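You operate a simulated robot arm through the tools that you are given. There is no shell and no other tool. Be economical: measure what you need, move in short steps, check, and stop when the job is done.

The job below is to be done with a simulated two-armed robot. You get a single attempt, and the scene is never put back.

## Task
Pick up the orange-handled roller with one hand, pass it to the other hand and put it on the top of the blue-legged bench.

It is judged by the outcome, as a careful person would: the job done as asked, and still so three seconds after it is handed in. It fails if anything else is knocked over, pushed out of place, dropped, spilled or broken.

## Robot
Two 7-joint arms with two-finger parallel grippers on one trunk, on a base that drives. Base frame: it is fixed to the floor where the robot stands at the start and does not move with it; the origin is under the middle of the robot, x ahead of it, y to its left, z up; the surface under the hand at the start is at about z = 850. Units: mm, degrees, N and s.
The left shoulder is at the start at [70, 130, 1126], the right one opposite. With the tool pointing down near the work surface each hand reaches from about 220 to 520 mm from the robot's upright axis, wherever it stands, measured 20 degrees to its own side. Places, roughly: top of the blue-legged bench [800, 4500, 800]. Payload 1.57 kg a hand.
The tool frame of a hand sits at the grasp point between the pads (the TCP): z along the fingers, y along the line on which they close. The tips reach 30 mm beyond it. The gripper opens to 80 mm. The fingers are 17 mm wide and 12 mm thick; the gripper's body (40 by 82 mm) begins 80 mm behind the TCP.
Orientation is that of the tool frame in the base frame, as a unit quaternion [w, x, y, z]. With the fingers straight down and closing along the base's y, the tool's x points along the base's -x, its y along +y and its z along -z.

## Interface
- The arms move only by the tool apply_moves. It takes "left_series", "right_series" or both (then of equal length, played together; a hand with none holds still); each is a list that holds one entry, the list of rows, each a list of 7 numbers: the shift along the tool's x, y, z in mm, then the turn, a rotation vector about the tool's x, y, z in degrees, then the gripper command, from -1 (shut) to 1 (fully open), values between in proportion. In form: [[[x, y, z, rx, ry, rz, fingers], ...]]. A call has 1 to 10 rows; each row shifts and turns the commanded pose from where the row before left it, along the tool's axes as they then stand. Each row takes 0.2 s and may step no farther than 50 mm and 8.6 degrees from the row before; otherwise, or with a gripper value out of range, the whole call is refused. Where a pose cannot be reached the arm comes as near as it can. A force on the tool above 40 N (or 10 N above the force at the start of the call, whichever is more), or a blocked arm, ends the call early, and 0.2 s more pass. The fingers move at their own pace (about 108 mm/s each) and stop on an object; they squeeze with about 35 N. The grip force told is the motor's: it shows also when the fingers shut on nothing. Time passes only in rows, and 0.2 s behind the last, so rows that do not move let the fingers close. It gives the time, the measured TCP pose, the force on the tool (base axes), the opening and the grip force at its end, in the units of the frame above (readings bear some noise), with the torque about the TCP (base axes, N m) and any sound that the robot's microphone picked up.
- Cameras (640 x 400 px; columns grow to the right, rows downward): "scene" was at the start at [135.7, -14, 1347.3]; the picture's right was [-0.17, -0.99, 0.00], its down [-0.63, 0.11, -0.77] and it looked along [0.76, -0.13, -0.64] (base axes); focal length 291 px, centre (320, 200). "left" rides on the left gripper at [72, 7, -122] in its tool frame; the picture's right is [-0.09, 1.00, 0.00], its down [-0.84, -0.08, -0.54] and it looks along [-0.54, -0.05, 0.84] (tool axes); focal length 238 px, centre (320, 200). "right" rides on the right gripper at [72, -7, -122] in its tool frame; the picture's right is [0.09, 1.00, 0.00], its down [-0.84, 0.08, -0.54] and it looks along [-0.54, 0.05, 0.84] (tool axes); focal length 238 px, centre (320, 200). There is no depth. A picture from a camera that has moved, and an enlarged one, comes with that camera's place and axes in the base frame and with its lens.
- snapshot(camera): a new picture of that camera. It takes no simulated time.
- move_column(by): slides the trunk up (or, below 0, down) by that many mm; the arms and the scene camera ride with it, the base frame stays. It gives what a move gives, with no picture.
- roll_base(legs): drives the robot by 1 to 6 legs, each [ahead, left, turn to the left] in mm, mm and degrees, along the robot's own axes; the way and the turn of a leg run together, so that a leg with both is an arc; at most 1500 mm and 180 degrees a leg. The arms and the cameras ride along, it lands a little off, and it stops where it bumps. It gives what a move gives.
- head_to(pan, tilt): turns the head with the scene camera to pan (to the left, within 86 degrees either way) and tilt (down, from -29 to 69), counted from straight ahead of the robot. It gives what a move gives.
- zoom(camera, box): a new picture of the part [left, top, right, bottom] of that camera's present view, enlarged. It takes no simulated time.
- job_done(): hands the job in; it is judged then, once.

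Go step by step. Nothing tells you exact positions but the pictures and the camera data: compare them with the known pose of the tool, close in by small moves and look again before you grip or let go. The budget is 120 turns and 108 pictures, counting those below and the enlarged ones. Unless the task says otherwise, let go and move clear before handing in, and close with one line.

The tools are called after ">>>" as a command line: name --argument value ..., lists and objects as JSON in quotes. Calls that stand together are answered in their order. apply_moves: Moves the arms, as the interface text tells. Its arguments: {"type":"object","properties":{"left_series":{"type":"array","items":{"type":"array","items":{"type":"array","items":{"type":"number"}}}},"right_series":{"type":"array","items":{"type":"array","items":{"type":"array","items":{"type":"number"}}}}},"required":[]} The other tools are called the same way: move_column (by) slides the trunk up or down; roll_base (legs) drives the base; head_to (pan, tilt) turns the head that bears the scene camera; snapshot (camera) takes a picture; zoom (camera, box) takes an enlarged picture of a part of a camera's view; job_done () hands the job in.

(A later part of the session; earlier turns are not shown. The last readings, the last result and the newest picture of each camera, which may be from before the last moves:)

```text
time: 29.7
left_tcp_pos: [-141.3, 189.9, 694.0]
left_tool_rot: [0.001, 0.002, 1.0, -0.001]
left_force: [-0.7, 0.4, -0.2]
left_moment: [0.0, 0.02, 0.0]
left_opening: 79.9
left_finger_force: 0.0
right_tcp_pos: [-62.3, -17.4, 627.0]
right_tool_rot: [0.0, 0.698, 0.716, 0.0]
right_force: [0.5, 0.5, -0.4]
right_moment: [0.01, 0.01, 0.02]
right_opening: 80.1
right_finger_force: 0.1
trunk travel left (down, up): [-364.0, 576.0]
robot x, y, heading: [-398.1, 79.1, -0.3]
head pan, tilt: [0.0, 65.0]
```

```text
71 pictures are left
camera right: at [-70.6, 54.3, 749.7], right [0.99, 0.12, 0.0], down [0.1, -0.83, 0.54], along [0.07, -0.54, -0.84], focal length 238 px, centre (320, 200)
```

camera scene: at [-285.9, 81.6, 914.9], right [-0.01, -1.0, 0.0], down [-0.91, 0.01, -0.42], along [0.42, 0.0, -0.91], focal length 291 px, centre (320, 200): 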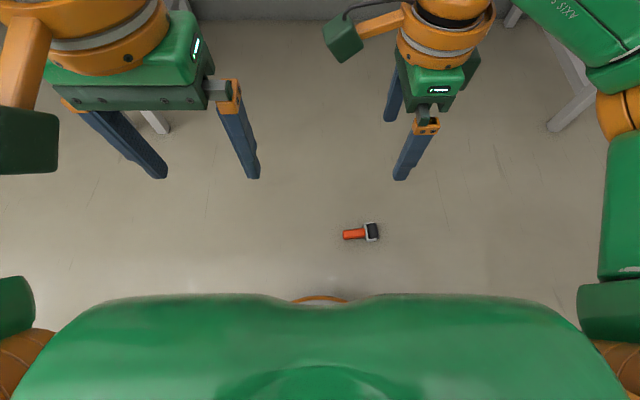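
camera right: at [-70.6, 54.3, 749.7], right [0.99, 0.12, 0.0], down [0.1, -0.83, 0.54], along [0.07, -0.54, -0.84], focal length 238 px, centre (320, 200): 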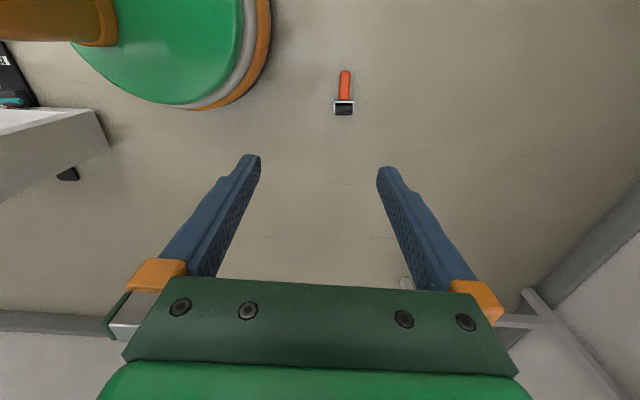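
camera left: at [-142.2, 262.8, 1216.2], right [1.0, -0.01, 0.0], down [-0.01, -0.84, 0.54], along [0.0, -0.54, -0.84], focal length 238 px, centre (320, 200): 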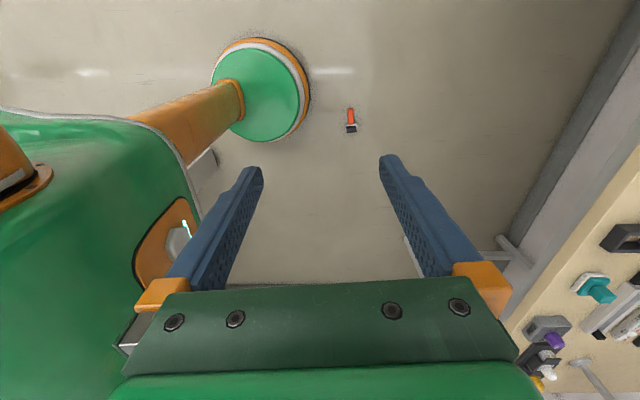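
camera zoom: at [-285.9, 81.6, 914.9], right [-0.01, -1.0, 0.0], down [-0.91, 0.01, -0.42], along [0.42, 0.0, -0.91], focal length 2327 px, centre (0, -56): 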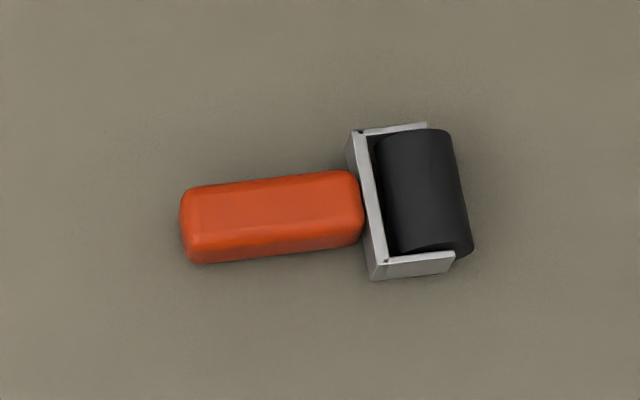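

The roller is measured: bracket centre about (11,-78), arms about 56 mm apart, axis skewed 6°, bracket spanning z≈6–28. I set the right hand's yaw and a 35° outward lean, move over the roller, then lower the column.

>>> apply_moves --right_series '[[[0, 0, 0, 0, 0, -4.7, 1], [0, 0, 0, 0, 7, 0, 1], [0, 0, 0, 0, 7, 0, 1], [0, 0, 0, 0, 7, 0, 1], [0, 0, 0, 0, 7, 0, 1], [0, 0, 0, 0, 7, 0, 1], [0, 37, 0, 0, 0, 0, 1], [0, 37, 0, 0, 0, 0, 1], [0, 0, 0, 0, 0, 0, 1]]]'

>>> move_column --by -350

>>> snapshot --camera "scene"

>>> snapshot --camera "right"

```text
time: 31.7
left_tcp_pos: [-141.6, 189.9, 694.1]
left_tool_rot: [0.001, 0.003, 1.0, -0.001]
left_force: [-0.4, -0.3, 0.0]
left_moment: [0.03, 0.02, -0.02]
left_opening: 80.1
left_finger_force: 0.0
right_tcp_pos: [10.5, -9.1, 626.2]
right_tool_rot: [-0.224, 0.636, 0.711, 0.202]
right_force: [0.6, 0.4, 0.0]
right_moment: [0.02, 0.02, 0.0]
right_opening: 80.1
right_finger_force: 0.1
trunk travel left (down, up): [-364.0, 576.0]
robot x, y, heading: [-395.7, 80.7, -0.5]
head pan, tilt: [0.0, 65.0]
```

```text
time: 35.1
left_tcp_pos: [-142.0, 191.0, 344.3]
left_tool_rot: [0.001, 0.002, 1.0, -0.001]
left_force: [-1.3, 0.1, 0.3]
left_moment: [0.01, 0.01, 0.01]
left_opening: 80.1
left_finger_force: 0.0
right_tcp_pos: [9.9, -8.9, 276.0]
right_tool_rot: [-0.223, 0.637, 0.71, 0.202]
right_force: [-0.1, -0.2, 0.4]
right_moment: [0.01, -0.03, 0.02]
right_opening: 79.7
right_finger_force: 0.1
trunk travel left (down, up): [-14.0, 926.0]
robot x, y, heading: [-397.2, 83.2, -0.3]
head pan, tilt: [0.0, 65.0]
```

```text
70 pictures are left
camera scene: at [-286.0, 81.6, 564.9], right [-0.01, -1.0, 0.0], down [-0.91, 0.01, -0.42], along [0.42, 0.0, -0.91], focal length 291 px, centre (320, 200)
```

scene: 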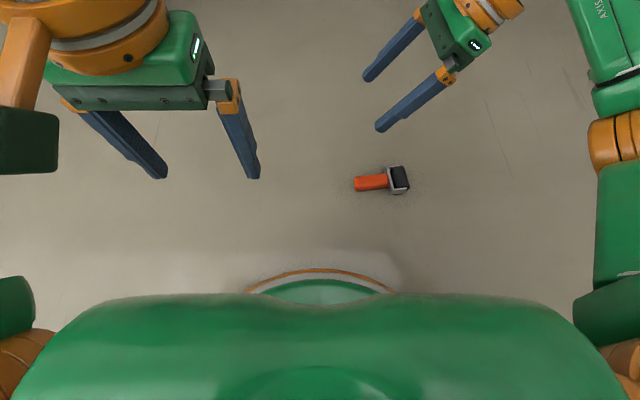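

```text
69 pictures are left
camera right: at [4.9, -21.2, 419.0], right [0.98, 0.18, 0.06], down [0.18, -0.98, -0.04], along [0.05, 0.04, -1.0], focal length 238 px, centre (320, 200)
```

right: 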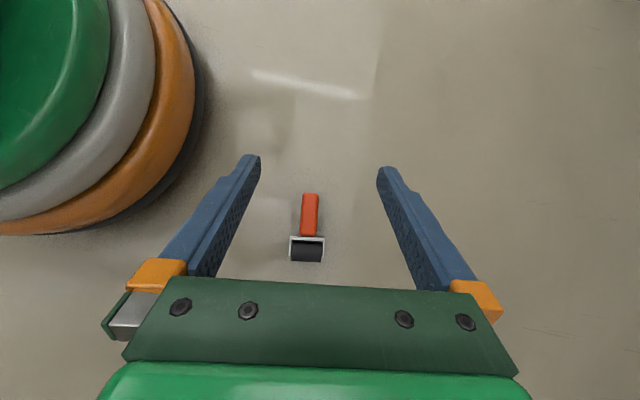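

>>> zoom --camera "right" --box '[260, 180, 360, 280]'

>>> zoom --camera "scene" --box '[330, 145, 430, 215]'

```text
4.00 times, centred on (310, 230) of right
camera zoom: at [4.9, -21.2, 419.0], right [0.98, 0.18, 0.06], down [0.18, -0.98, -0.04], along [0.05, 0.04, -1.0], focal length 953 px, centre (360, 80)
```

zoom: 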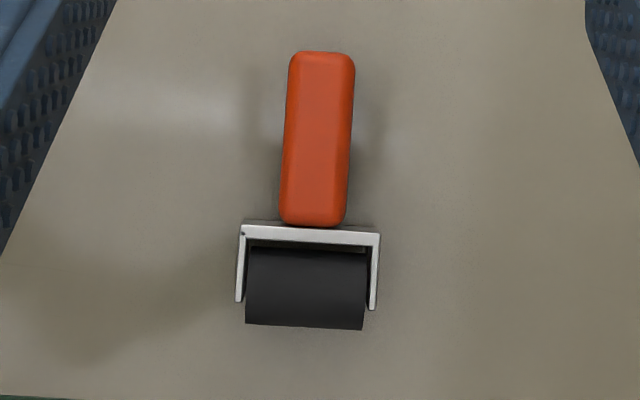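

```text
5.71 times, centred on (380, 180) of scene
camera zoom: at [-286.0, 81.6, 564.9], right [-0.01, -1.0, 0.0], down [-0.91, 0.01, -0.42], along [0.42, 0.0, -0.91], focal length 1662 px, centre (-23, 314)
```

zoom: 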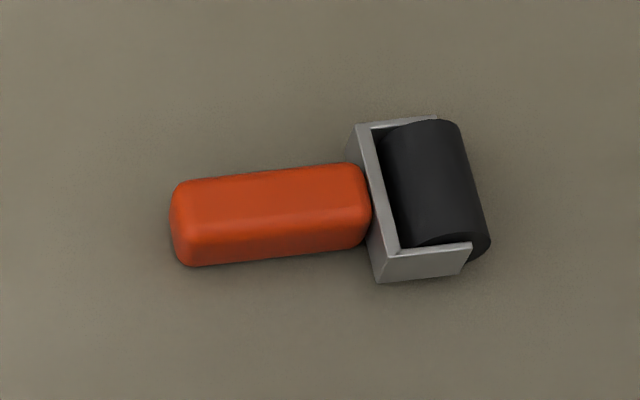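

The right hand is aligned in yaw. I move it to a stand-off 100 mm back along its finger axis and look again.

>>> apply_moves --right_series '[[[-41.9, -0.8, 9.8, 0, 0, 0, 1], [-41.9, -0.8, 9.8, 0, 0, 0, 1], [-41.9, -0.8, 9.8, 0, 0, 0, 1], [-41.9, -0.8, 9.8, 0, 0, 0, 1], [-41.9, -0.8, 9.8, 0, 0, 0, 1], [0, 0, 0, 0, 0, 0, 1]]]'

>>> snapshot --camera "scene"

>>> snapshot --camera "right"

```text
time: 36.5
left_tcp_pos: [-141.6, 191.0, 345.5]
left_tool_rot: [0.001, 0.002, 1.0, 0.0]
left_force: [-0.1, -0.3, 0.7]
left_moment: [-0.03, 0.01, 0.04]
left_opening: 80.3
left_finger_force: 0.0
right_tcp_pos: [21.9, -153.3, 117.2]
right_tool_rot: [-0.223, 0.636, 0.71, 0.202]
right_force: [-0.6, 0.0, 0.4]
right_moment: [0.0, 0.0, 0.03]
right_opening: 80.0
right_finger_force: 0.1
trunk travel left (down, up): [-14.0, 926.0]
robot x, y, heading: [-397.7, 79.7, -0.2]
head pan, tilt: [0.0, 65.0]
```

```text
66 pictures are left
camera scene: at [-285.9, 81.6, 564.8], right [-0.01, -1.0, 0.0], down [-0.91, 0.01, -0.42], along [0.42, 0.0, -0.91], focal length 291 px, centre (320, 200)
```

scene: 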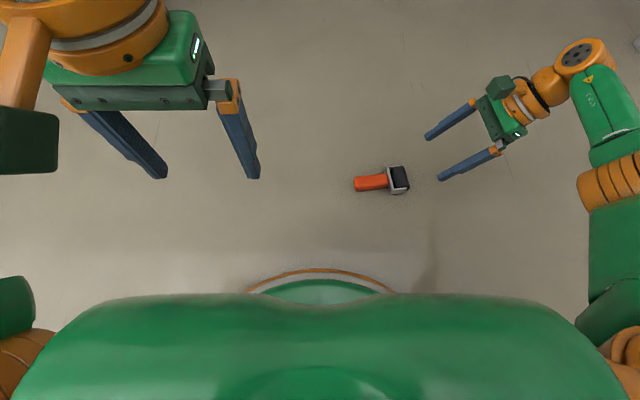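

```text
65 pictures are left
camera right: at [16.6, -165.0, 260.1], right [0.98, 0.18, 0.06], down [0.19, -0.98, -0.04], along [0.05, 0.04, -1.0], focal length 238 px, centre (320, 200)
```

right: 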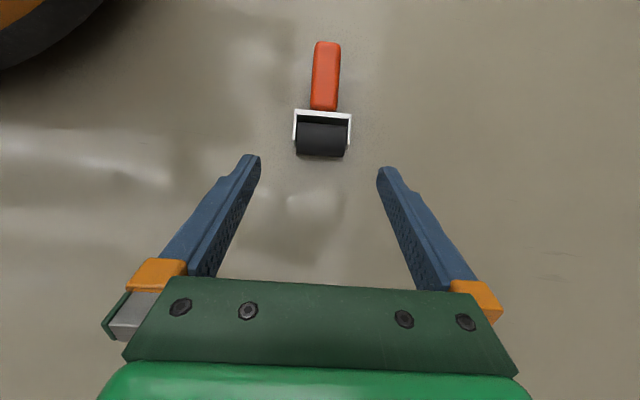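

The bracket centre refines to about (17.5,-86). I advance along the fingers to the grasp pose.

>>> apply_moves --right_series '[[[-2.3, 2.6, 30, 0, 0, 0, 1], [0, 0, 30, 0, 0, 0, 1], [0, 0, 20, 0, 0, 0, 1], [0, 0, 12, 0, 0, 0, 1], [0, 0, 0, 0, 0, 0, 1]]]'

>>> snapshot --camera "right"

>>> zoom --camera "scene" --box '[330, 120, 490, 220]'

```text
time: 37.7
left_tcp_pos: [-141.4, 190.5, 344.6]
left_tool_rot: [0.001, 0.003, 1.0, 0.0]
left_force: [0.1, 1.2, -0.2]
left_moment: [0.0, 0.02, 0.01]
left_opening: 80.2
left_finger_force: 0.1
right_tcp_pos: [18.1, -101.1, 38.6]
right_tool_rot: [-0.223, 0.636, 0.71, 0.201]
right_force: [-0.6, -0.2, 0.6]
right_moment: [-0.02, -0.01, -0.01]
right_opening: 80.2
right_finger_force: 0.0
trunk travel left (down, up): [-14.0, 926.0]
robot x, y, heading: [-403.3, 78.5, -0.6]
head pan, tilt: [0.0, 65.0]
```

```text
64 pictures are left
camera right: at [13.8, -114.2, 181.7], right [0.98, 0.18, 0.05], down [0.18, -0.98, -0.04], along [0.05, 0.04, -1.0], focal length 238 px, centre (320, 200)
```

right: 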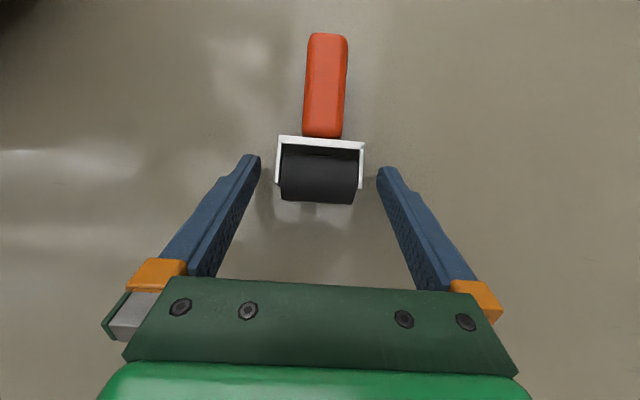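

```text
4.00 times, centred on (410, 170) of scene
camera zoom: at [-285.9, 81.6, 564.8], right [-0.01, -1.0, 0.0], down [-0.91, 0.01, -0.42], along [0.42, 0.0, -0.91], focal length 1164 px, centre (-40, 320)
```

zoom: 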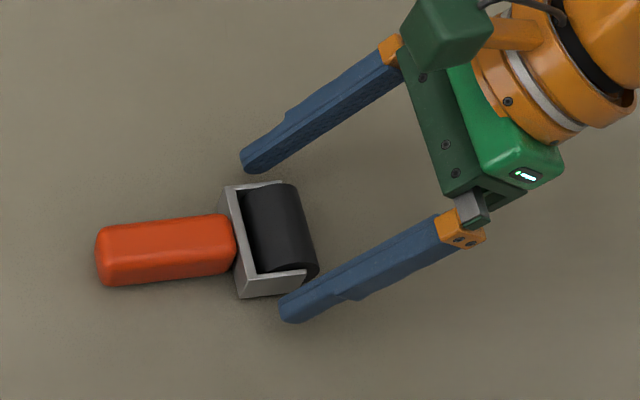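

>>> apply_moves --right_series '[[[0, 0, 6, 0, 0, 0, 1], [0, 0, 0, 0, 0, 0, 0.6], [0, 0, 0, 0, 0, 0, 0.3], [0, 0, 0, 0, 0, 0, 0], [0, 0, 0, 0, 0, 0, -0.5], [0, 0, 0, 0, 0, 0, -1], [0, 0, 0, 0, 0, 0, -1]]]'

>>> snapshot --camera "right"

>>> zoom --camera "scene" --box '[330, 120, 490, 220]'

```text
time: 39.3
left_tcp_pos: [-141.7, 190.2, 344.6]
left_tool_rot: [0.001, 0.003, 1.0, -0.001]
left_force: [-0.3, 0.1, -0.3]
left_moment: [0.06, -0.02, -0.02]
left_opening: 80.0
left_finger_force: 0.0
right_tcp_pos: [18.9, -98.9, 35.4]
right_tool_rot: [-0.223, 0.637, 0.71, 0.202]
right_force: [0.1, 0.4, -0.7]
right_moment: [0.05, 0.04, -0.01]
right_opening: 47.4
right_finger_force: 35.4
trunk travel left (down, up): [-14.0, 926.0]
robot x, y, heading: [-397.4, 80.9, -0.3]
head pan, tilt: [0.0, 65.0]
```

```text
62 pictures are left
camera right: at [14.0, -110.9, 177.1], right [0.98, 0.18, 0.06], down [0.18, -0.98, -0.04], along [0.05, 0.04, -1.0], focal length 238 px, centre (320, 200)
```

right: 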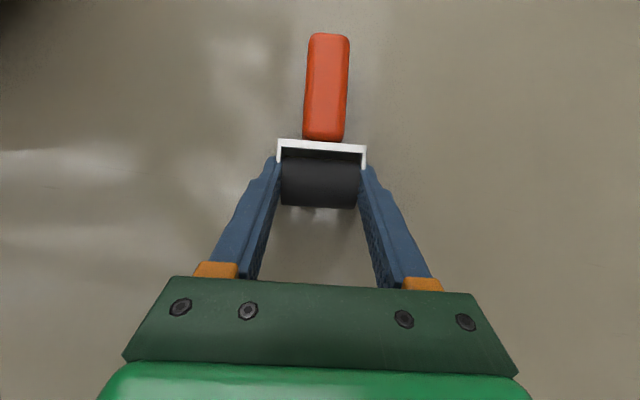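

```text
4.00 times, centred on (410, 170) of scene
camera zoom: at [-285.9, 81.6, 564.8], right [-0.01, -1.0, 0.0], down [-0.91, 0.01, -0.42], along [0.42, 0.0, -0.91], focal length 1164 px, centre (-40, 320)
```

zoom: 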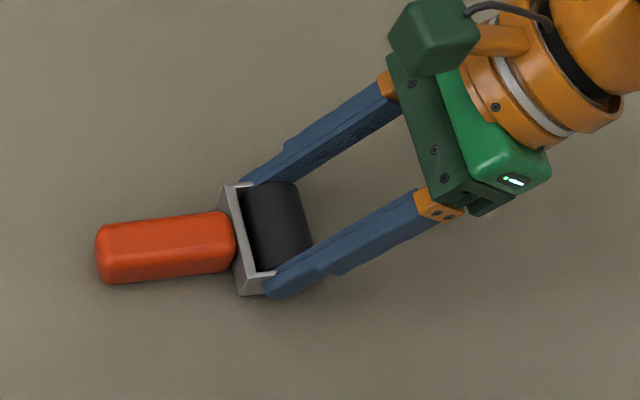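

The fingers closed on the bracket arms at 47 mm with full grip. I lift slowly straight up.

>>> apply_moves --right_series '[[[5.8, 0, -8.2, 0, 0, 0, -1], [5.8, 0, -8.2, 0, 0, 0, -1], [5.8, 0, -8.2, 0, 0, 0, -1], [5.8, 0, -8.2, 0, 0, 0, -1], [5.8, 0, -8.2, 0, 0, 0, -1], [5.8, 0, -8.2, 0, 0, 0, -1], [0, 0, 0, 0, 0, 0, -1]]]'

>>> snapshot --camera "right"

>>> zoom --camera "scene" --box '[330, 100, 490, 200]'

```text
time: 40.9
left_tcp_pos: [-141.7, 190.7, 344.0]
left_tool_rot: [0.001, 0.002, 1.0, -0.001]
left_force: [-0.5, -0.3, -0.1]
left_moment: [-0.01, -0.01, 0.02]
left_opening: 79.9
left_finger_force: 0.1
right_tcp_pos: [17.2, -97.9, 94.4]
right_tool_rot: [-0.224, 0.637, 0.71, 0.202]
right_force: [-0.6, 0.2, -1.2]
right_moment: [-0.07, -0.02, -0.01]
right_opening: 47.5
right_finger_force: 34.5
trunk travel left (down, up): [-14.0, 926.0]
robot x, y, heading: [-394.0, 79.6, -0.4]
head pan, tilt: [0.0, 65.0]
```

```text
60 pictures are left
camera right: at [12.6, -109.7, 236.4], right [0.98, 0.18, 0.05], down [0.18, -0.98, -0.04], along [0.05, 0.04, -1.0], focal length 238 px, centre (320, 200)
```

right: 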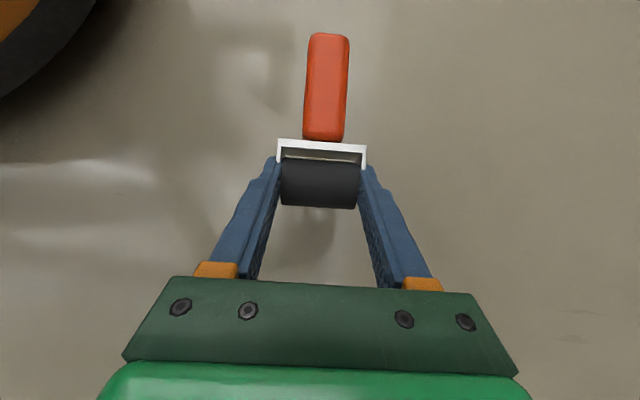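

```text
4.00 times, centred on (410, 150) of scene
camera zoom: at [-285.8, 81.5, 564.8], right [-0.01, -1.0, 0.0], down [-0.91, 0.01, -0.42], along [0.42, 0.0, -0.91], focal length 1164 px, centre (-40, 400)
```

zoom: 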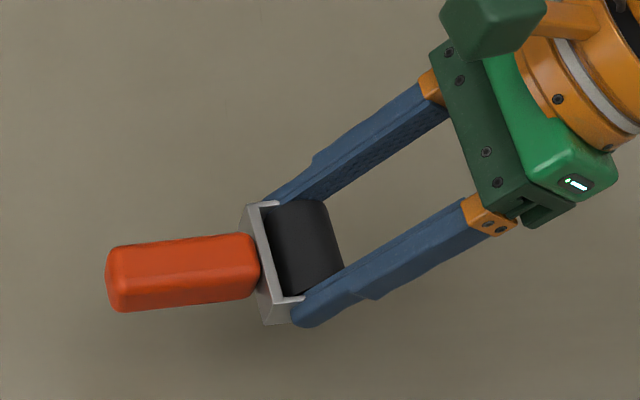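

The roller is held level. I raise the column 250 mm and bring the right hand slowly toward the middle while I yaw the left hand inward.

>>> move_column --by 250

>>> apply_moves --left_series '[[[0, 5, 0, 0, 0, -8.5, 1], [0, 5, 0, 0, 0, -8.5, 1], [0, 5, 0, 0, 0, -8.5, 1], [0, 5, 0, 0, 0, -8.5, 1], [0, 5, 0, 0, 0, -8.5, 1], [0, 5, 0, 0, 0, -8.5, 1], [0, 5, 0, 0, 0, -8.5, 1], [0, 5, 0, 0, 0, -8.5, 1], [0, 5, 0, 0, 0, -8.5, 1], [0, 5, 0, 0, 0, -8.5, 1]]]'

>>> snapshot --camera "scene"

```text
time: 43.5
left_tcp_pos: [-141.2, 191.7, 594.5]
left_tool_rot: [0.0, 0.002, 1.0, -0.001]
left_force: [0.1, 0.1, -0.2]
left_moment: [-0.01, 0.0, 0.01]
left_opening: 79.8
left_finger_force: 0.0
right_tcp_pos: [17.4, -97.8, 344.0]
right_tool_rot: [-0.224, 0.636, 0.71, 0.201]
right_force: [-0.1, 0.3, -1.7]
right_moment: [-0.08, 0.03, -0.01]
right_opening: 47.3
right_finger_force: 35.2
trunk travel left (down, up): [-264.0, 676.0]
robot x, y, heading: [-394.9, 82.1, -0.7]
head pan, tilt: [0.0, 65.0]
```

```text
time: 45.7
left_tcp_pos: [-168.6, 227.3, 593.7]
left_tool_rot: [0.0, -0.674, 0.739, -0.001]
left_force: [0.2, -1.1, 0.6]
left_moment: [-0.02, 0.03, -0.04]
left_opening: 80.1
left_finger_force: 0.2
right_tcp_pos: [17.7, -96.6, 343.8]
right_tool_rot: [-0.224, 0.636, 0.71, 0.201]
right_force: [-0.2, 0.3, -2.0]
right_moment: [-0.08, 0.01, -0.03]
right_opening: 47.2
right_finger_force: 34.7
trunk travel left (down, up): [-264.0, 676.0]
robot x, y, heading: [-400.9, 81.7, -0.5]
head pan, tilt: [0.0, 65.0]
```

```text
58 pictures are left
camera scene: at [-285.7, 81.5, 814.8], right [-0.01, -1.0, 0.0], down [-0.91, 0.01, -0.42], along [0.42, 0.0, -0.91], focal length 291 px, centre (320, 200)
```

scene: 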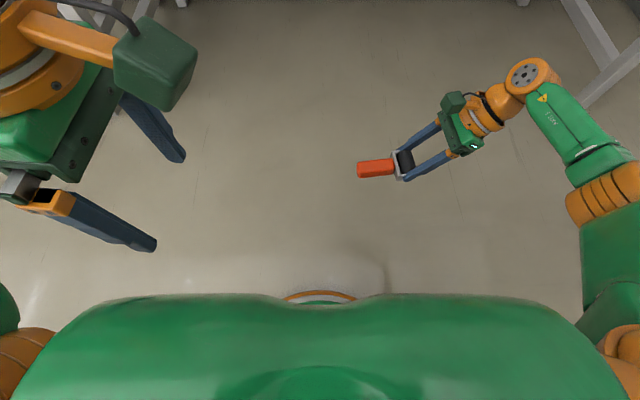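

The left hand yaws inward well. I complete its yaw and lean, and move the right hand slowly toward the centre.

>>> apply_moves --left_series '[[[0, 0, 0, 0, 0, -5.6, 1], [0, 0, 0, 0, 0, -5.6, 1], [0, 0, 0, 0, 7, 0, 1], [0, 0, 0, 0, 7, 0, 1], [0, 0, 0, 0, 7, 0, 1], [0, 0, 0, 0, 7, 0, 1], [0, 0, 0, 0, 7, 0, 1], [0, 0, 0, 0, 0, 0, 1]]]' --right_series '[[[14.7, -3.1, 10.3, 0, 0, 0, -1], [14.7, -3.1, 10.3, 0, 0, 0, -1], [14.7, -3.1, 10.3, 0, 0, 0, -1], [14.7, -3.1, 10.3, 0, 0, 0, -1], [14.7, -3.1, 10.3, 0, 0, 0, -1], [14.7, -3.1, 10.3, 0, 0, 0, -1], [14.7, -3.1, 10.3, 0, 0, 0, -1], [14.7, -3.1, 10.3, 0, 0, 0, -1]]]'

>>> snapshot --camera "scene"

>>> snapshot --camera "left"

```text
time: 47.5
left_tcp_pos: [-169.0, 227.1, 594.1]
left_tool_rot: [0.202, 0.708, -0.638, 0.226]
left_force: [0.0, 0.3, -0.6]
left_moment: [0.02, -0.01, 0.02]
left_opening: 80.1
left_finger_force: 0.1
right_tcp_pos: [-24.8, 41.7, 342.9]
right_tool_rot: [-0.223, 0.637, 0.71, 0.201]
right_force: [0.6, -0.6, -2.1]
right_moment: [-0.06, -0.03, -0.01]
right_opening: 47.4
right_finger_force: 35.0
trunk travel left (down, up): [-264.0, 676.0]
robot x, y, heading: [-397.2, 78.7, -0.5]
head pan, tilt: [0.0, 65.0]
```

```text
57 pictures are left
camera scene: at [-285.7, 81.7, 814.8], right [-0.01, -1.0, 0.0], down [-0.91, 0.01, -0.42], along [0.42, 0.0, -0.91], focal length 291 px, centre (320, 200)
```

scene: 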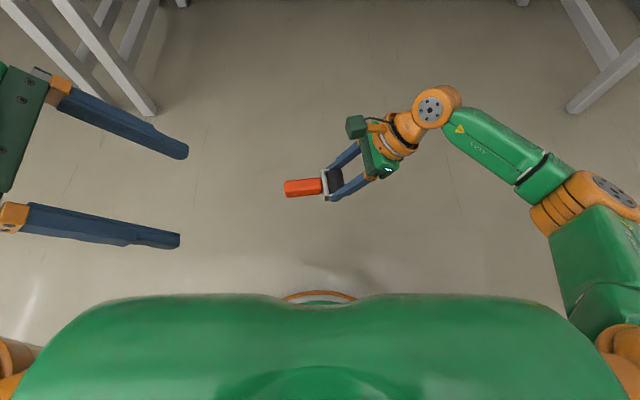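

```text
56 pictures are left
camera left: at [-178.0, 237.1, 735.3], right [-1.0, -0.03, -0.05], down [-0.03, 1.0, -0.04], along [0.06, -0.04, -1.0], focal length 238 px, centre (320, 200)
```

left: 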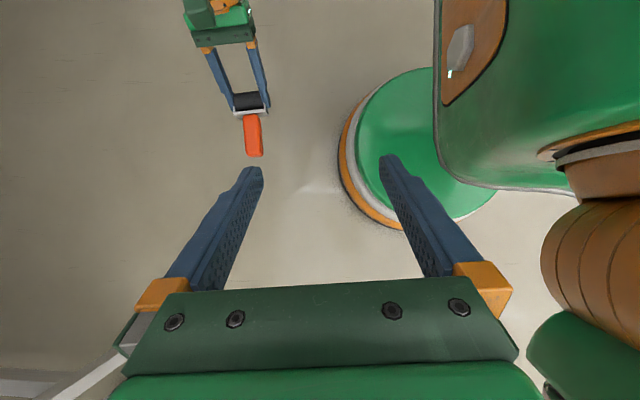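

I compute the handle's middle at about (-35,109,327). I bring the left hand to a stand-off 100 mm back along its leaning axis and check.

>>> apply_moves --left_series '[[[-7.3, -20, 30.4, 0, 0, 0, 1], [-7.3, -20, 30.4, 0, 0, 0, 1], [-7.3, -20, 30.4, 0, 0, 0, 1], [-7.3, -20, 30.4, 0, 0, 0, 1], [-7.3, -20, 30.4, 0, 0, 0, 1], [-7.3, -20, 30.4, 0, 0, 0, 1], [0, 0, 0, 0, 0, 0, 1]]]'

>>> snapshot --camera "scene"

>>> snapshot --camera "left"

>>> snapshot --camera "right"

```text
time: 49.1
left_tcp_pos: [-43.6, 170.2, 419.7]
left_tool_rot: [0.202, 0.708, -0.639, 0.223]
left_force: [0.2, 0.0, 0.1]
left_moment: [-0.01, -0.02, 0.01]
left_opening: 80.2
left_finger_force: 0.0
right_tcp_pos: [-24.5, 42.5, 343.0]
right_tool_rot: [-0.224, 0.637, 0.71, 0.201]
right_force: [0.8, 0.5, -1.7]
right_moment: [-0.08, -0.04, 0.04]
right_opening: 47.2
right_finger_force: 35.0
trunk travel left (down, up): [-264.0, 676.0]
robot x, y, heading: [-397.0, 79.0, -0.4]
head pan, tilt: [0.0, 65.0]
```

```text
55 pictures are left
camera scene: at [-285.7, 81.6, 814.8], right [-0.01, -1.0, 0.0], down [-0.91, 0.01, -0.42], along [0.42, 0.0, -0.91], focal length 291 px, centre (320, 200)
```

scene: 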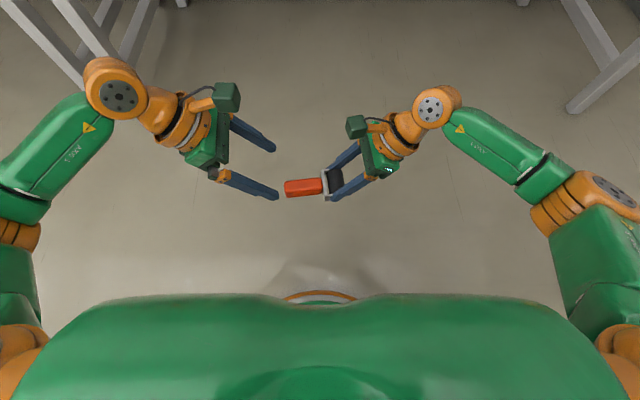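

```text
54 pictures are left
camera left: at [-50.7, 181.1, 560.4], right [-1.0, -0.03, -0.05], down [-0.03, 1.0, -0.04], along [0.05, -0.04, -1.0], focal length 238 px, centre (320, 200)
```

left: 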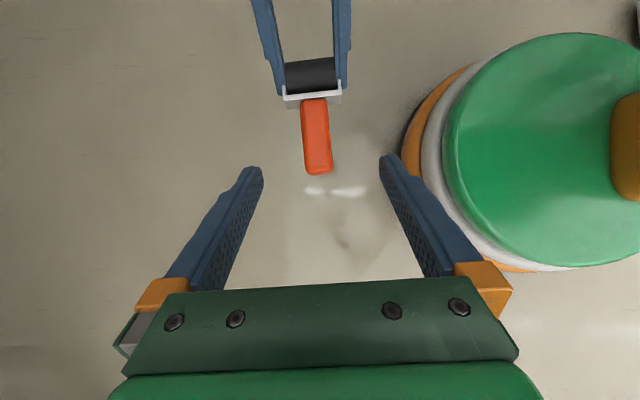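

```text
53 pictures are left
camera right: at [-28.5, 30.4, 485.3], right [0.98, 0.18, 0.05], down [0.18, -0.98, -0.04], along [0.05, 0.04, -1.0], focal length 238 px, centre (320, 200)
```

right: 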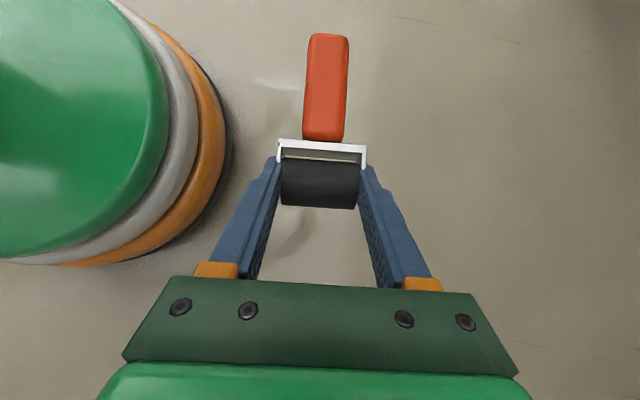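

Alignment looks good. I advance the left hand 60 mm along its fingers and check again.

>>> apply_moves --left_series '[[[-3.4, -3.7, 20, 0, 0, 0, 1], [0, 0, 20, 0, 0, 0, 1], [0, 0, 20, 0, 0, 0, 1], [0, 0, 0, 0, 0, 0, 1]]]'

>>> snapshot --camera "left"

>>> zoom --camera "scene" --box '[200, 80, 440, 230]'

>>> snapshot --camera "right"

```text
time: 50.1
left_tcp_pos: [-34.4, 139.8, 367.9]
left_tool_rot: [0.202, 0.708, -0.639, 0.224]
left_force: [0.4, 0.2, 0.0]
left_moment: [0.0, -0.01, 0.01]
left_opening: 80.1
left_finger_force: 0.0
right_tcp_pos: [-24.7, 42.6, 343.2]
right_tool_rot: [-0.223, 0.637, 0.71, 0.201]
right_force: [-0.7, -1.0, -1.6]
right_moment: [-0.07, 0.0, 0.05]
right_opening: 47.3
right_finger_force: 34.6
trunk travel left (down, up): [-264.0, 676.0]
robot x, y, heading: [-397.5, 81.4, -0.5]
head pan, tilt: [0.0, 65.0]
```

```text
52 pictures are left
camera left: at [-43.9, 149.5, 509.6], right [-1.0, -0.03, -0.05], down [-0.03, 1.0, -0.04], along [0.05, -0.04, -1.0], focal length 238 px, centre (320, 200)
```

left: 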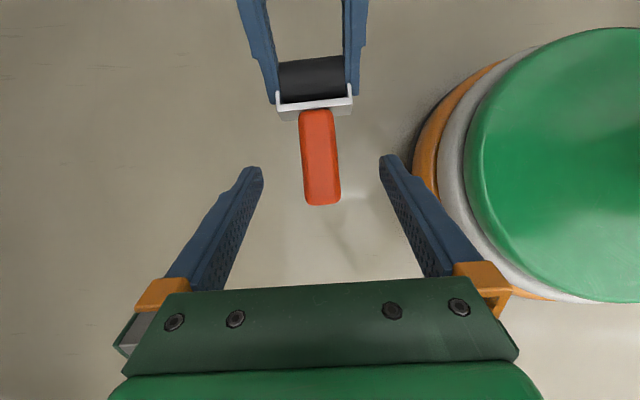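

```text
2.67 times, centred on (320, 155) of scene
camera zoom: at [-285.7, 81.6, 814.8], right [-0.01, -1.0, 0.0], down [-0.91, 0.01, -0.42], along [0.42, 0.0, -0.91], focal length 776 px, centre (320, 320)
```

zoom: 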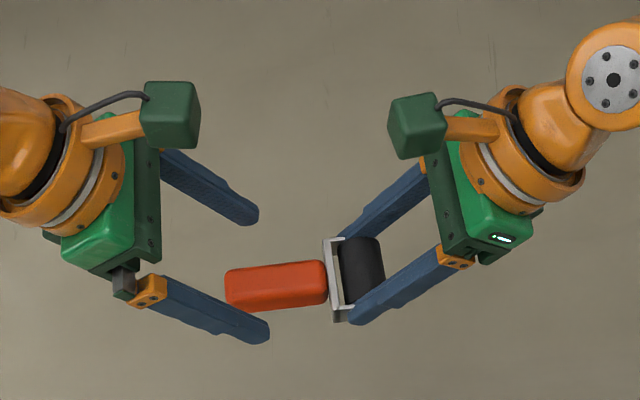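

```text
50 pictures are left
camera right: at [-28.5, 30.4, 485.3], right [0.98, 0.18, 0.05], down [0.18, -0.98, -0.04], along [0.05, 0.04, -1.0], focal length 238 px, centre (320, 200)
```

right: 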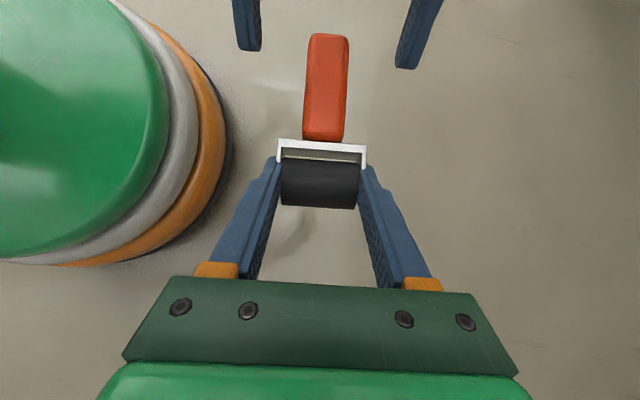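

Everything is clear and centred. I advance the last 42 mm and look.

>>> apply_moves --left_series '[[[0, 0, 15, 0, 0, 0, 1], [0, 0, 15, 0, 0, 0, 1], [0, 0, 12, 0, 0, 0, 1], [0, 0, 0, 0, 0, 0, 1]]]'

>>> snapshot --camera "left"

>>> zoom --camera "scene" --box '[200, 80, 440, 230]'

>>> snapshot --camera "right"

```text
time: 51.1
left_tcp_pos: [-33.9, 114.2, 332.6]
left_tool_rot: [0.202, 0.708, -0.639, 0.224]
left_force: [0.8, -0.4, -0.1]
left_moment: [0.03, 0.02, 0.0]
left_opening: 80.1
left_finger_force: 0.0
right_tcp_pos: [-23.2, 42.4, 343.8]
right_tool_rot: [-0.224, 0.637, 0.71, 0.201]
right_force: [-0.2, -0.3, -1.3]
right_moment: [-0.04, -0.01, 0.0]
right_opening: 47.1
right_finger_force: 35.6
trunk travel left (down, up): [-264.0, 676.0]
robot x, y, heading: [-399.6, 78.9, -0.6]
head pan, tilt: [0.0, 65.0]
```

```text
49 pictures are left
camera left: at [-42.5, 124.9, 475.0], right [-1.0, -0.03, -0.05], down [-0.03, 1.0, -0.04], along [0.05, -0.04, -1.0], focal length 238 px, centre (320, 200)
```

left: 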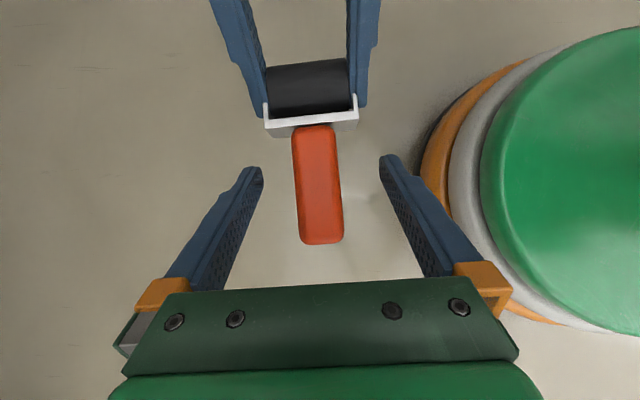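

```text
2.67 times, centred on (320, 155) of scene
camera zoom: at [-285.7, 81.6, 814.8], right [-0.01, -1.0, 0.0], down [-0.91, 0.01, -0.42], along [0.42, 0.0, -0.91], focal length 776 px, centre (320, 320)
```

zoom: 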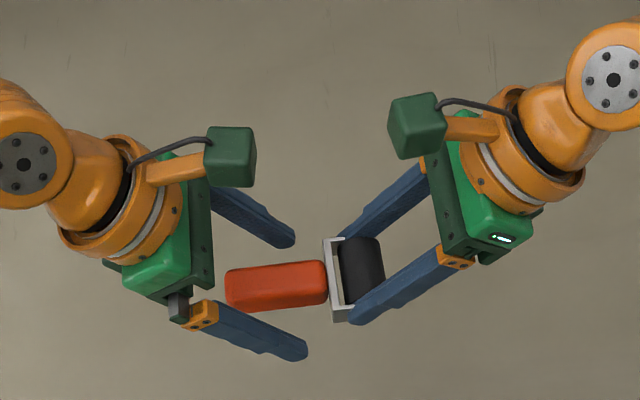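

```text
47 pictures are left
camera right: at [-28.5, 30.4, 485.3], right [0.98, 0.18, 0.05], down [0.18, -0.98, -0.04], along [0.05, 0.04, -1.0], focal length 238 px, centre (320, 200)
```

right: 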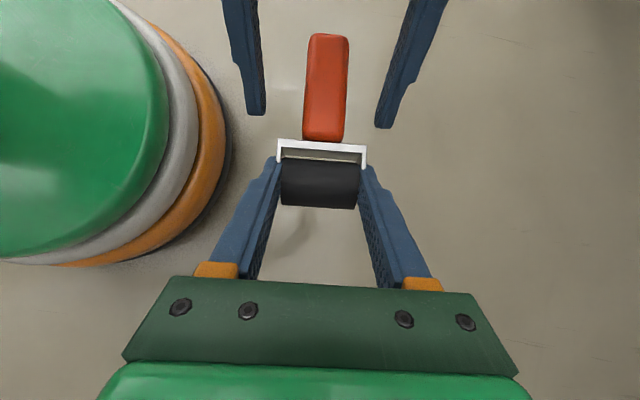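

The handle sits between the left fingers, centred, with about 4 mm of offset at most. I close the left gripper.

>>> apply_moves --left_series '[[[0, 0, 0, 0, 0, 0, 0.3], [0, 0, 0, 0, 0, 0, 0], [0, 0, 0, 0, 0, 0, -0.2], [0, 0, 0, 0, 0, 0, -0.6], [0, 0, 0, 0, 0, 0, -1], [0, 0, 0, 0, 0, 0, -1]]]'

>>> snapshot --camera "left"

>>> snapshot --camera "right"

```text
time: 52.5
left_tcp_pos: [-32.9, 114.8, 333.9]
left_tool_rot: [0.201, 0.708, -0.638, 0.225]
left_force: [12.4, 0.5, -4.5]
left_moment: [0.25, -0.44, 0.85]
left_opening: 27.5
left_finger_force: 35.7
right_tcp_pos: [-24.8, 42.5, 343.4]
right_tool_rot: [-0.224, 0.637, 0.71, 0.201]
right_force: [-12.9, -0.5, 5.5]
right_moment: [0.17, 0.58, 0.07]
right_opening: 47.3
right_finger_force: 35.2
trunk travel left (down, up): [-264.0, 676.0]
robot x, y, heading: [-397.1, 79.3, -0.5]
head pan, tilt: [0.0, 65.0]
```

```text
46 pictures are left
camera left: at [-42.0, 125.2, 475.2], right [-1.0, -0.03, -0.06], down [-0.03, 1.0, -0.04], along [0.06, -0.04, -1.0], focal length 238 px, centre (320, 200)
```

left: 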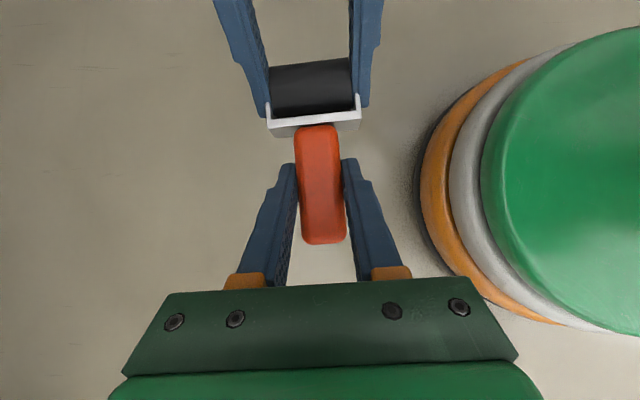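

```text
45 pictures are left
camera right: at [-28.8, 30.5, 485.2], right [0.98, 0.18, 0.05], down [0.19, -0.98, -0.04], along [0.05, 0.05, -1.0], focal length 238 px, centre (320, 200)
```

right: 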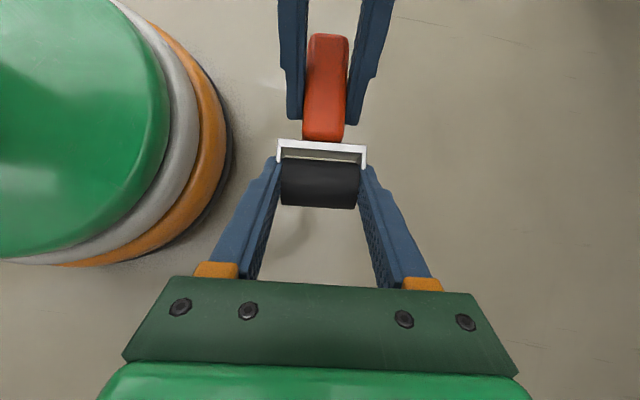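

Both hands hold the roller with about 12 N of sideways stress. I relieve it with a 2–3 mm shift before releasing the right hand.

>>> apply_moves --left_series '[[[0, -1.5, 0, 0, 0, 0, -1], [0, -1.5, 0, 0, 0, 0, -1], [0, 0, 0, 0, 0, 0, -1]]]'

```text
time: 53.3
left_tcp_pos: [-29.5, 114.2, 333.8]
left_tool_rot: [0.204, 0.707, -0.64, 0.223]
left_force: [-6.2, -4.1, 1.3]
left_moment: [-0.12, -0.23, 0.22]
left_opening: 27.6
left_finger_force: 35.6
right_tcp_pos: [-23.7, 42.3, 344.0]
right_tool_rot: [-0.222, 0.637, 0.71, 0.203]
right_force: [7.3, 4.4, -3.0]
right_moment: [-0.03, 0.15, -0.64]
right_opening: 47.1
right_finger_force: 34.9
trunk travel left (down, up): [-264.0, 676.0]
robot x, y, heading: [-399.6, 83.5, -0.3]
head pan, tilt: [0.0, 65.0]
```

The stress is now small. I open the right hand slowly and let it settle before backing away.

>>> apply_moves --left_series '[[[0, 0.9, 0, 0, 0, 0, -1], [0, 0, 0, 0, 0, 0, -1], [0, 0, 0, 0, 0, 0, -1], [0, 0, 0, 0, 0, 0, -1], [0, 0, 0, 0, 0, 0, -1], [0, 0, 0, 0, 0, 0, -1]]]' --right_series '[[[0, 0, 0, 0, 0, 0, -1], [0, 0, 0, 0, 0, 0, 0.25], [0, 0, 0, 0, 0, 0, 0.4], [0, 0, 0, 0, 0, 0, 0.7], [0, 0, 0, 0, 0, 0, 1], [0, 0, 0, 0, 0, 0, 1]]]'

>>> snapshot --camera "left"

>>> snapshot --camera "right"

```text
time: 54.7
left_tcp_pos: [-30.4, 115.4, 335.6]
left_tool_rot: [0.201, 0.709, -0.638, 0.224]
left_force: [-0.7, -0.1, 0.5]
left_moment: [0.04, 0.0, -0.03]
left_opening: 27.6
left_finger_force: 34.6
right_tcp_pos: [-23.0, 42.2, 342.8]
right_tool_rot: [-0.223, 0.637, 0.71, 0.202]
right_force: [-0.4, -0.8, -0.1]
right_moment: [-0.03, 0.01, -0.03]
right_opening: 80.1
right_finger_force: 0.1
trunk travel left (down, up): [-264.0, 676.0]
robot x, y, heading: [-401.0, 84.4, -0.3]
head pan, tilt: [0.0, 65.0]
```

```text
44 pictures are left
camera left: at [-39.6, 125.6, 475.4], right [-1.0, -0.03, -0.05], down [-0.03, 1.0, -0.04], along [0.05, -0.04, -1.0], focal length 238 px, centre (320, 200)
```

left: 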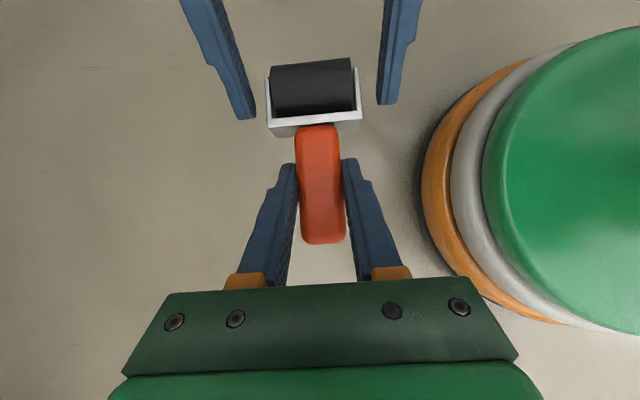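

```text
43 pictures are left
camera right: at [-28.5, 30.4, 485.3], right [0.98, 0.18, 0.05], down [0.18, -0.98, -0.04], along [0.05, 0.04, -1.0], focal length 238 px, centre (320, 200)
```

right: 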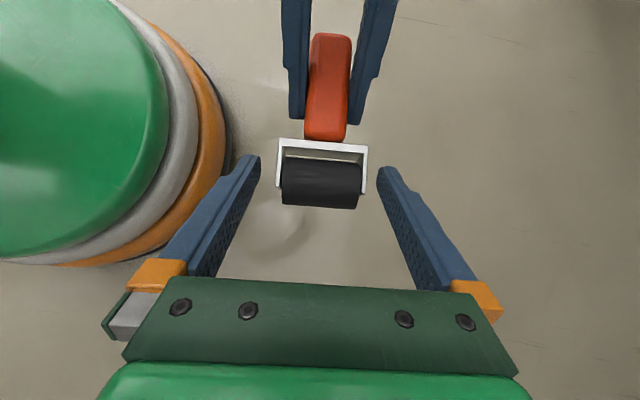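

The left hand now holds the roller steadily. I back the right hand away along its fingers and move it outward.

>>> apply_moves --right_series '[[[0, 0, -30, 0, 0, 0, 1], [0, 0, -40, 0, 0, 0, 1], [0, 0, -40, 0, 0, 0, 1], [0, 0, -40, 0, 0, 0, 1], [0, 0, 0, 0, -7, 0, 1], [0, 0, 0, 0, -7, 0, 1], [0, 0, 0, 0, -7, 0, 1], [0, 0, 0, 0, -7, 0, 1], [0, 0, 0, 0, -7, 0, 1]]]'

>>> snapshot --camera "left"

>>> snapshot --camera "scene"

```text
time: 56.7
left_tcp_pos: [-31.6, 115.8, 335.8]
left_tool_rot: [0.202, 0.708, -0.638, 0.224]
left_force: [-0.1, 0.5, 0.1]
left_moment: [0.04, 0.04, -0.03]
left_opening: 27.8
left_finger_force: 35.5
right_tcp_pos: [-14.2, -42.4, 465.9]
right_tool_rot: [0.003, 0.668, 0.745, -0.002]
right_force: [0.6, -0.3, 0.0]
right_moment: [0.02, -0.04, 0.01]
right_opening: 80.2
right_finger_force: 0.1
trunk travel left (down, up): [-264.0, 676.0]
robot x, y, heading: [-398.9, 81.1, -0.7]
head pan, tilt: [0.0, 65.0]
```

```text
42 pictures are left
camera left: at [-39.6, 125.7, 475.4], right [-1.0, -0.03, -0.05], down [-0.03, 1.0, -0.04], along [0.05, -0.04, -1.0], focal length 238 px, centre (320, 200)
```

left: 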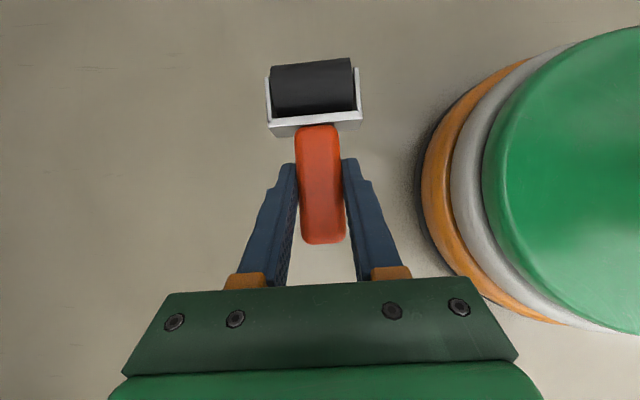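

```text
41 pictures are left
camera scene: at [-285.7, 81.7, 814.8], right [-0.01, -1.0, 0.0], down [-0.91, 0.01, -0.42], along [0.42, 0.0, -0.91], focal length 291 px, centre (320, 200)
```

scene: 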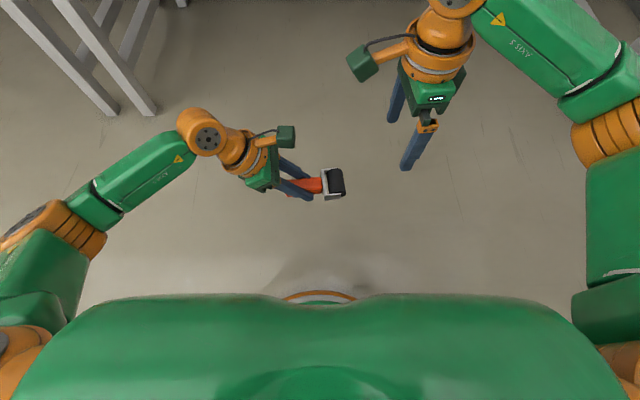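

Handover done. I tuck the right hand a bit, raise the column, and look left along the way.

>>> apply_moves --right_series '[[[-15, -20, -20, 0, 0, 0, 1], [-15, -20, -20, 0, 0, 0, 1], [-15, -20, -20, 0, 0, 0, 1], [-15, -20, -20, 0, 0, 0, 0], [0, 0, 0, 0, 0, 0, 0]]]'

>>> move_column --by 400

>>> move_column --by 230

>>> head_to --pan 85 --tilt 20

>>> snapshot --camera "scene"

>>> snapshot --camera "left"

```text
time: 57.9
left_tcp_pos: [-29.8, 115.5, 334.2]
left_tool_rot: [0.202, 0.708, -0.638, 0.224]
left_force: [0.2, -0.7, 0.0]
left_moment: [0.06, -0.01, 0.0]
left_opening: 27.3
left_finger_force: 34.8
right_tcp_pos: [-87.9, -113.8, 547.2]
right_tool_rot: [0.001, 0.668, 0.744, 0.001]
right_force: [-0.1, 0.6, -0.1]
right_moment: [0.04, 0.02, 0.0]
right_opening: 40.1
right_finger_force: 0.0
trunk travel left (down, up): [-264.0, 676.0]
robot x, y, heading: [-397.9, 84.5, -0.4]
head pan, tilt: [0.0, 65.0]
```

```text
time: 61.7
left_tcp_pos: [-30.1, 114.6, 735.0]
left_tool_rot: [0.201, 0.708, -0.638, 0.225]
left_force: [-0.3, -0.5, -2.2]
left_moment: [0.06, 0.04, 0.02]
left_opening: 27.5
left_finger_force: 34.7
right_tcp_pos: [-88.1, -112.4, 946.8]
right_tool_rot: [0.001, 0.668, 0.744, 0.002]
right_force: [-0.5, 0.6, -0.1]
right_moment: [0.0, 0.02, 0.02]
right_opening: 39.9
right_finger_force: 0.0
trunk travel left (down, up): [-664.0, 276.0]
robot x, y, heading: [-397.7, 78.7, -0.5]
head pan, tilt: [0.0, 65.0]
```

```text
time: 64.2
left_tcp_pos: [-30.9, 114.9, 963.9]
left_tool_rot: [0.201, 0.708, -0.639, 0.224]
left_force: [0.6, 0.3, -1.0]
left_moment: [0.04, 0.03, 0.04]
left_opening: 27.9
left_finger_force: 34.8
right_tcp_pos: [-88.1, -112.7, 1178.0]
right_tool_rot: [0.0, 0.668, 0.744, 0.0]
right_force: [0.0, 0.2, 0.1]
right_moment: [-0.01, -0.01, -0.01]
right_opening: 40.0
right_finger_force: 0.0
trunk travel left (down, up): [-894.0, 46.0]
robot x, y, heading: [-402.2, 79.0, -0.7]
head pan, tilt: [0.0, 65.0]
```

```text
time: 65.7
left_tcp_pos: [-31.0, 114.8, 964.6]
left_tool_rot: [0.201, 0.708, -0.638, 0.224]
left_force: [0.4, 1.0, -1.5]
left_moment: [0.09, 0.04, 0.02]
left_opening: 27.2
left_finger_force: 35.0
right_tcp_pos: [-86.5, -112.0, 1175.3]
right_tool_rot: [0.0, 0.667, 0.745, 0.001]
right_force: [-0.4, 0.0, -0.4]
right_moment: [-0.03, -0.02, 0.01]
right_opening: 40.0
right_finger_force: 0.0
trunk travel left (down, up): [-894.0, 46.0]
robot x, y, heading: [-402.0, 83.2, -0.3]
head pan, tilt: [85.0, 20.0]
```

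```text
40 pictures are left
camera scene: at [-337.3, 174.7, 1508.5], right [1.0, -0.09, 0.0], down [-0.03, -0.34, -0.94], along [0.09, 0.94, -0.34], focal length 291 px, centre (320, 200)
```

scene: 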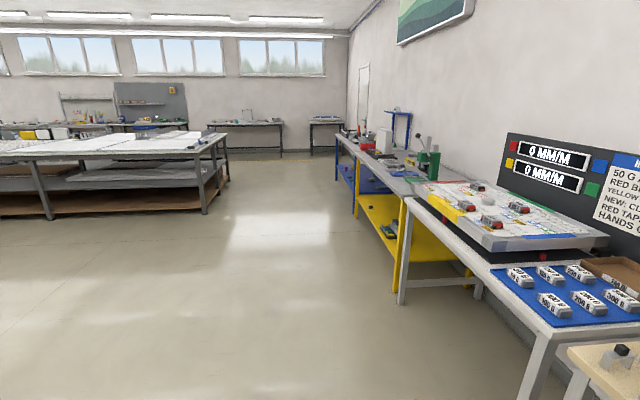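

```text
39 pictures are left
camera left: at [-39.3, 125.6, 1105.4], right [-1.0, -0.03, -0.05], down [-0.03, 1.0, -0.04], along [0.05, -0.04, -1.0], focal length 238 px, centre (320, 200)
```

left: 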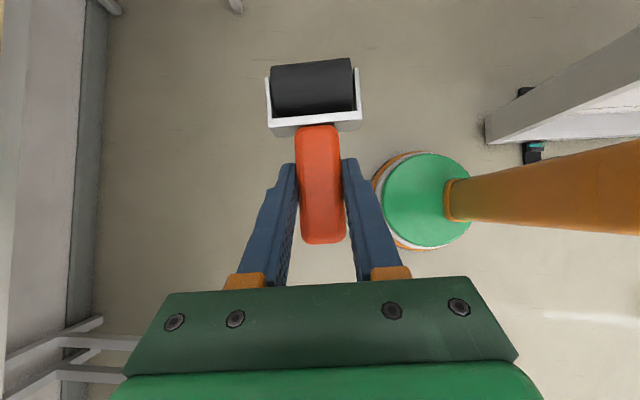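

The aisle is clear and the blue-legged bench is the farther one on the right-hand wall. I drive left in stages.

>>> roll_base --legs '[[0, 1400, 0], [0, 1400, 0]]'

>>> head_to --pan 55 --tilt 22

>>> snapshot --camera "scene"

```text
time: 79.4
left_tcp_pos: [20.9, 2922.0, 965.0]
left_tool_rot: [0.205, 0.697, -0.651, 0.22]
left_force: [-0.4, -0.5, -1.5]
left_moment: [0.06, -0.02, 0.02]
left_opening: 27.7
left_finger_force: 35.0
right_tcp_pos: [-43.4, 2695.9, 1176.1]
right_tool_rot: [0.0, 0.68, 0.733, 0.0]
right_force: [0.2, -1.0, 0.3]
right_moment: [0.03, 0.0, 0.0]
right_opening: 39.8
right_finger_force: 0.0
trunk travel left (down, up): [-894.0, 46.0]
robot x, y, heading: [-347.1, 2903.2, -2.4]
head pan, tilt: [85.0, 20.0]
```

```text
time: 80.3
left_tcp_pos: [20.8, 2921.8, 963.7]
left_tool_rot: [0.205, 0.697, -0.651, 0.221]
left_force: [-0.5, 0.0, -1.8]
left_moment: [0.05, 0.01, 0.0]
left_opening: 27.5
left_finger_force: 35.4
right_tcp_pos: [-42.8, 2696.1, 1175.9]
right_tool_rot: [0.0, 0.681, 0.733, 0.001]
right_force: [-0.5, 0.1, 0.2]
right_moment: [-0.01, 0.0, -0.02]
right_opening: 40.2
right_finger_force: 0.0
trunk travel left (down, up): [-894.0, 46.0]
robot x, y, heading: [-347.3, 2900.2, -2.3]
head pan, tilt: [55.0, 22.0]
```

```text
38 pictures are left
camera scene: at [-239.8, 2974.0, 1505.3], right [0.8, -0.61, 0.0], down [-0.23, -0.3, -0.93], along [0.56, 0.74, -0.37], focal length 291 px, centre (320, 200)
```

scene: 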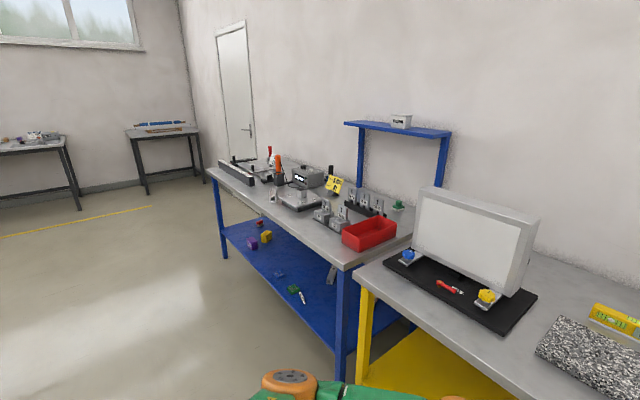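

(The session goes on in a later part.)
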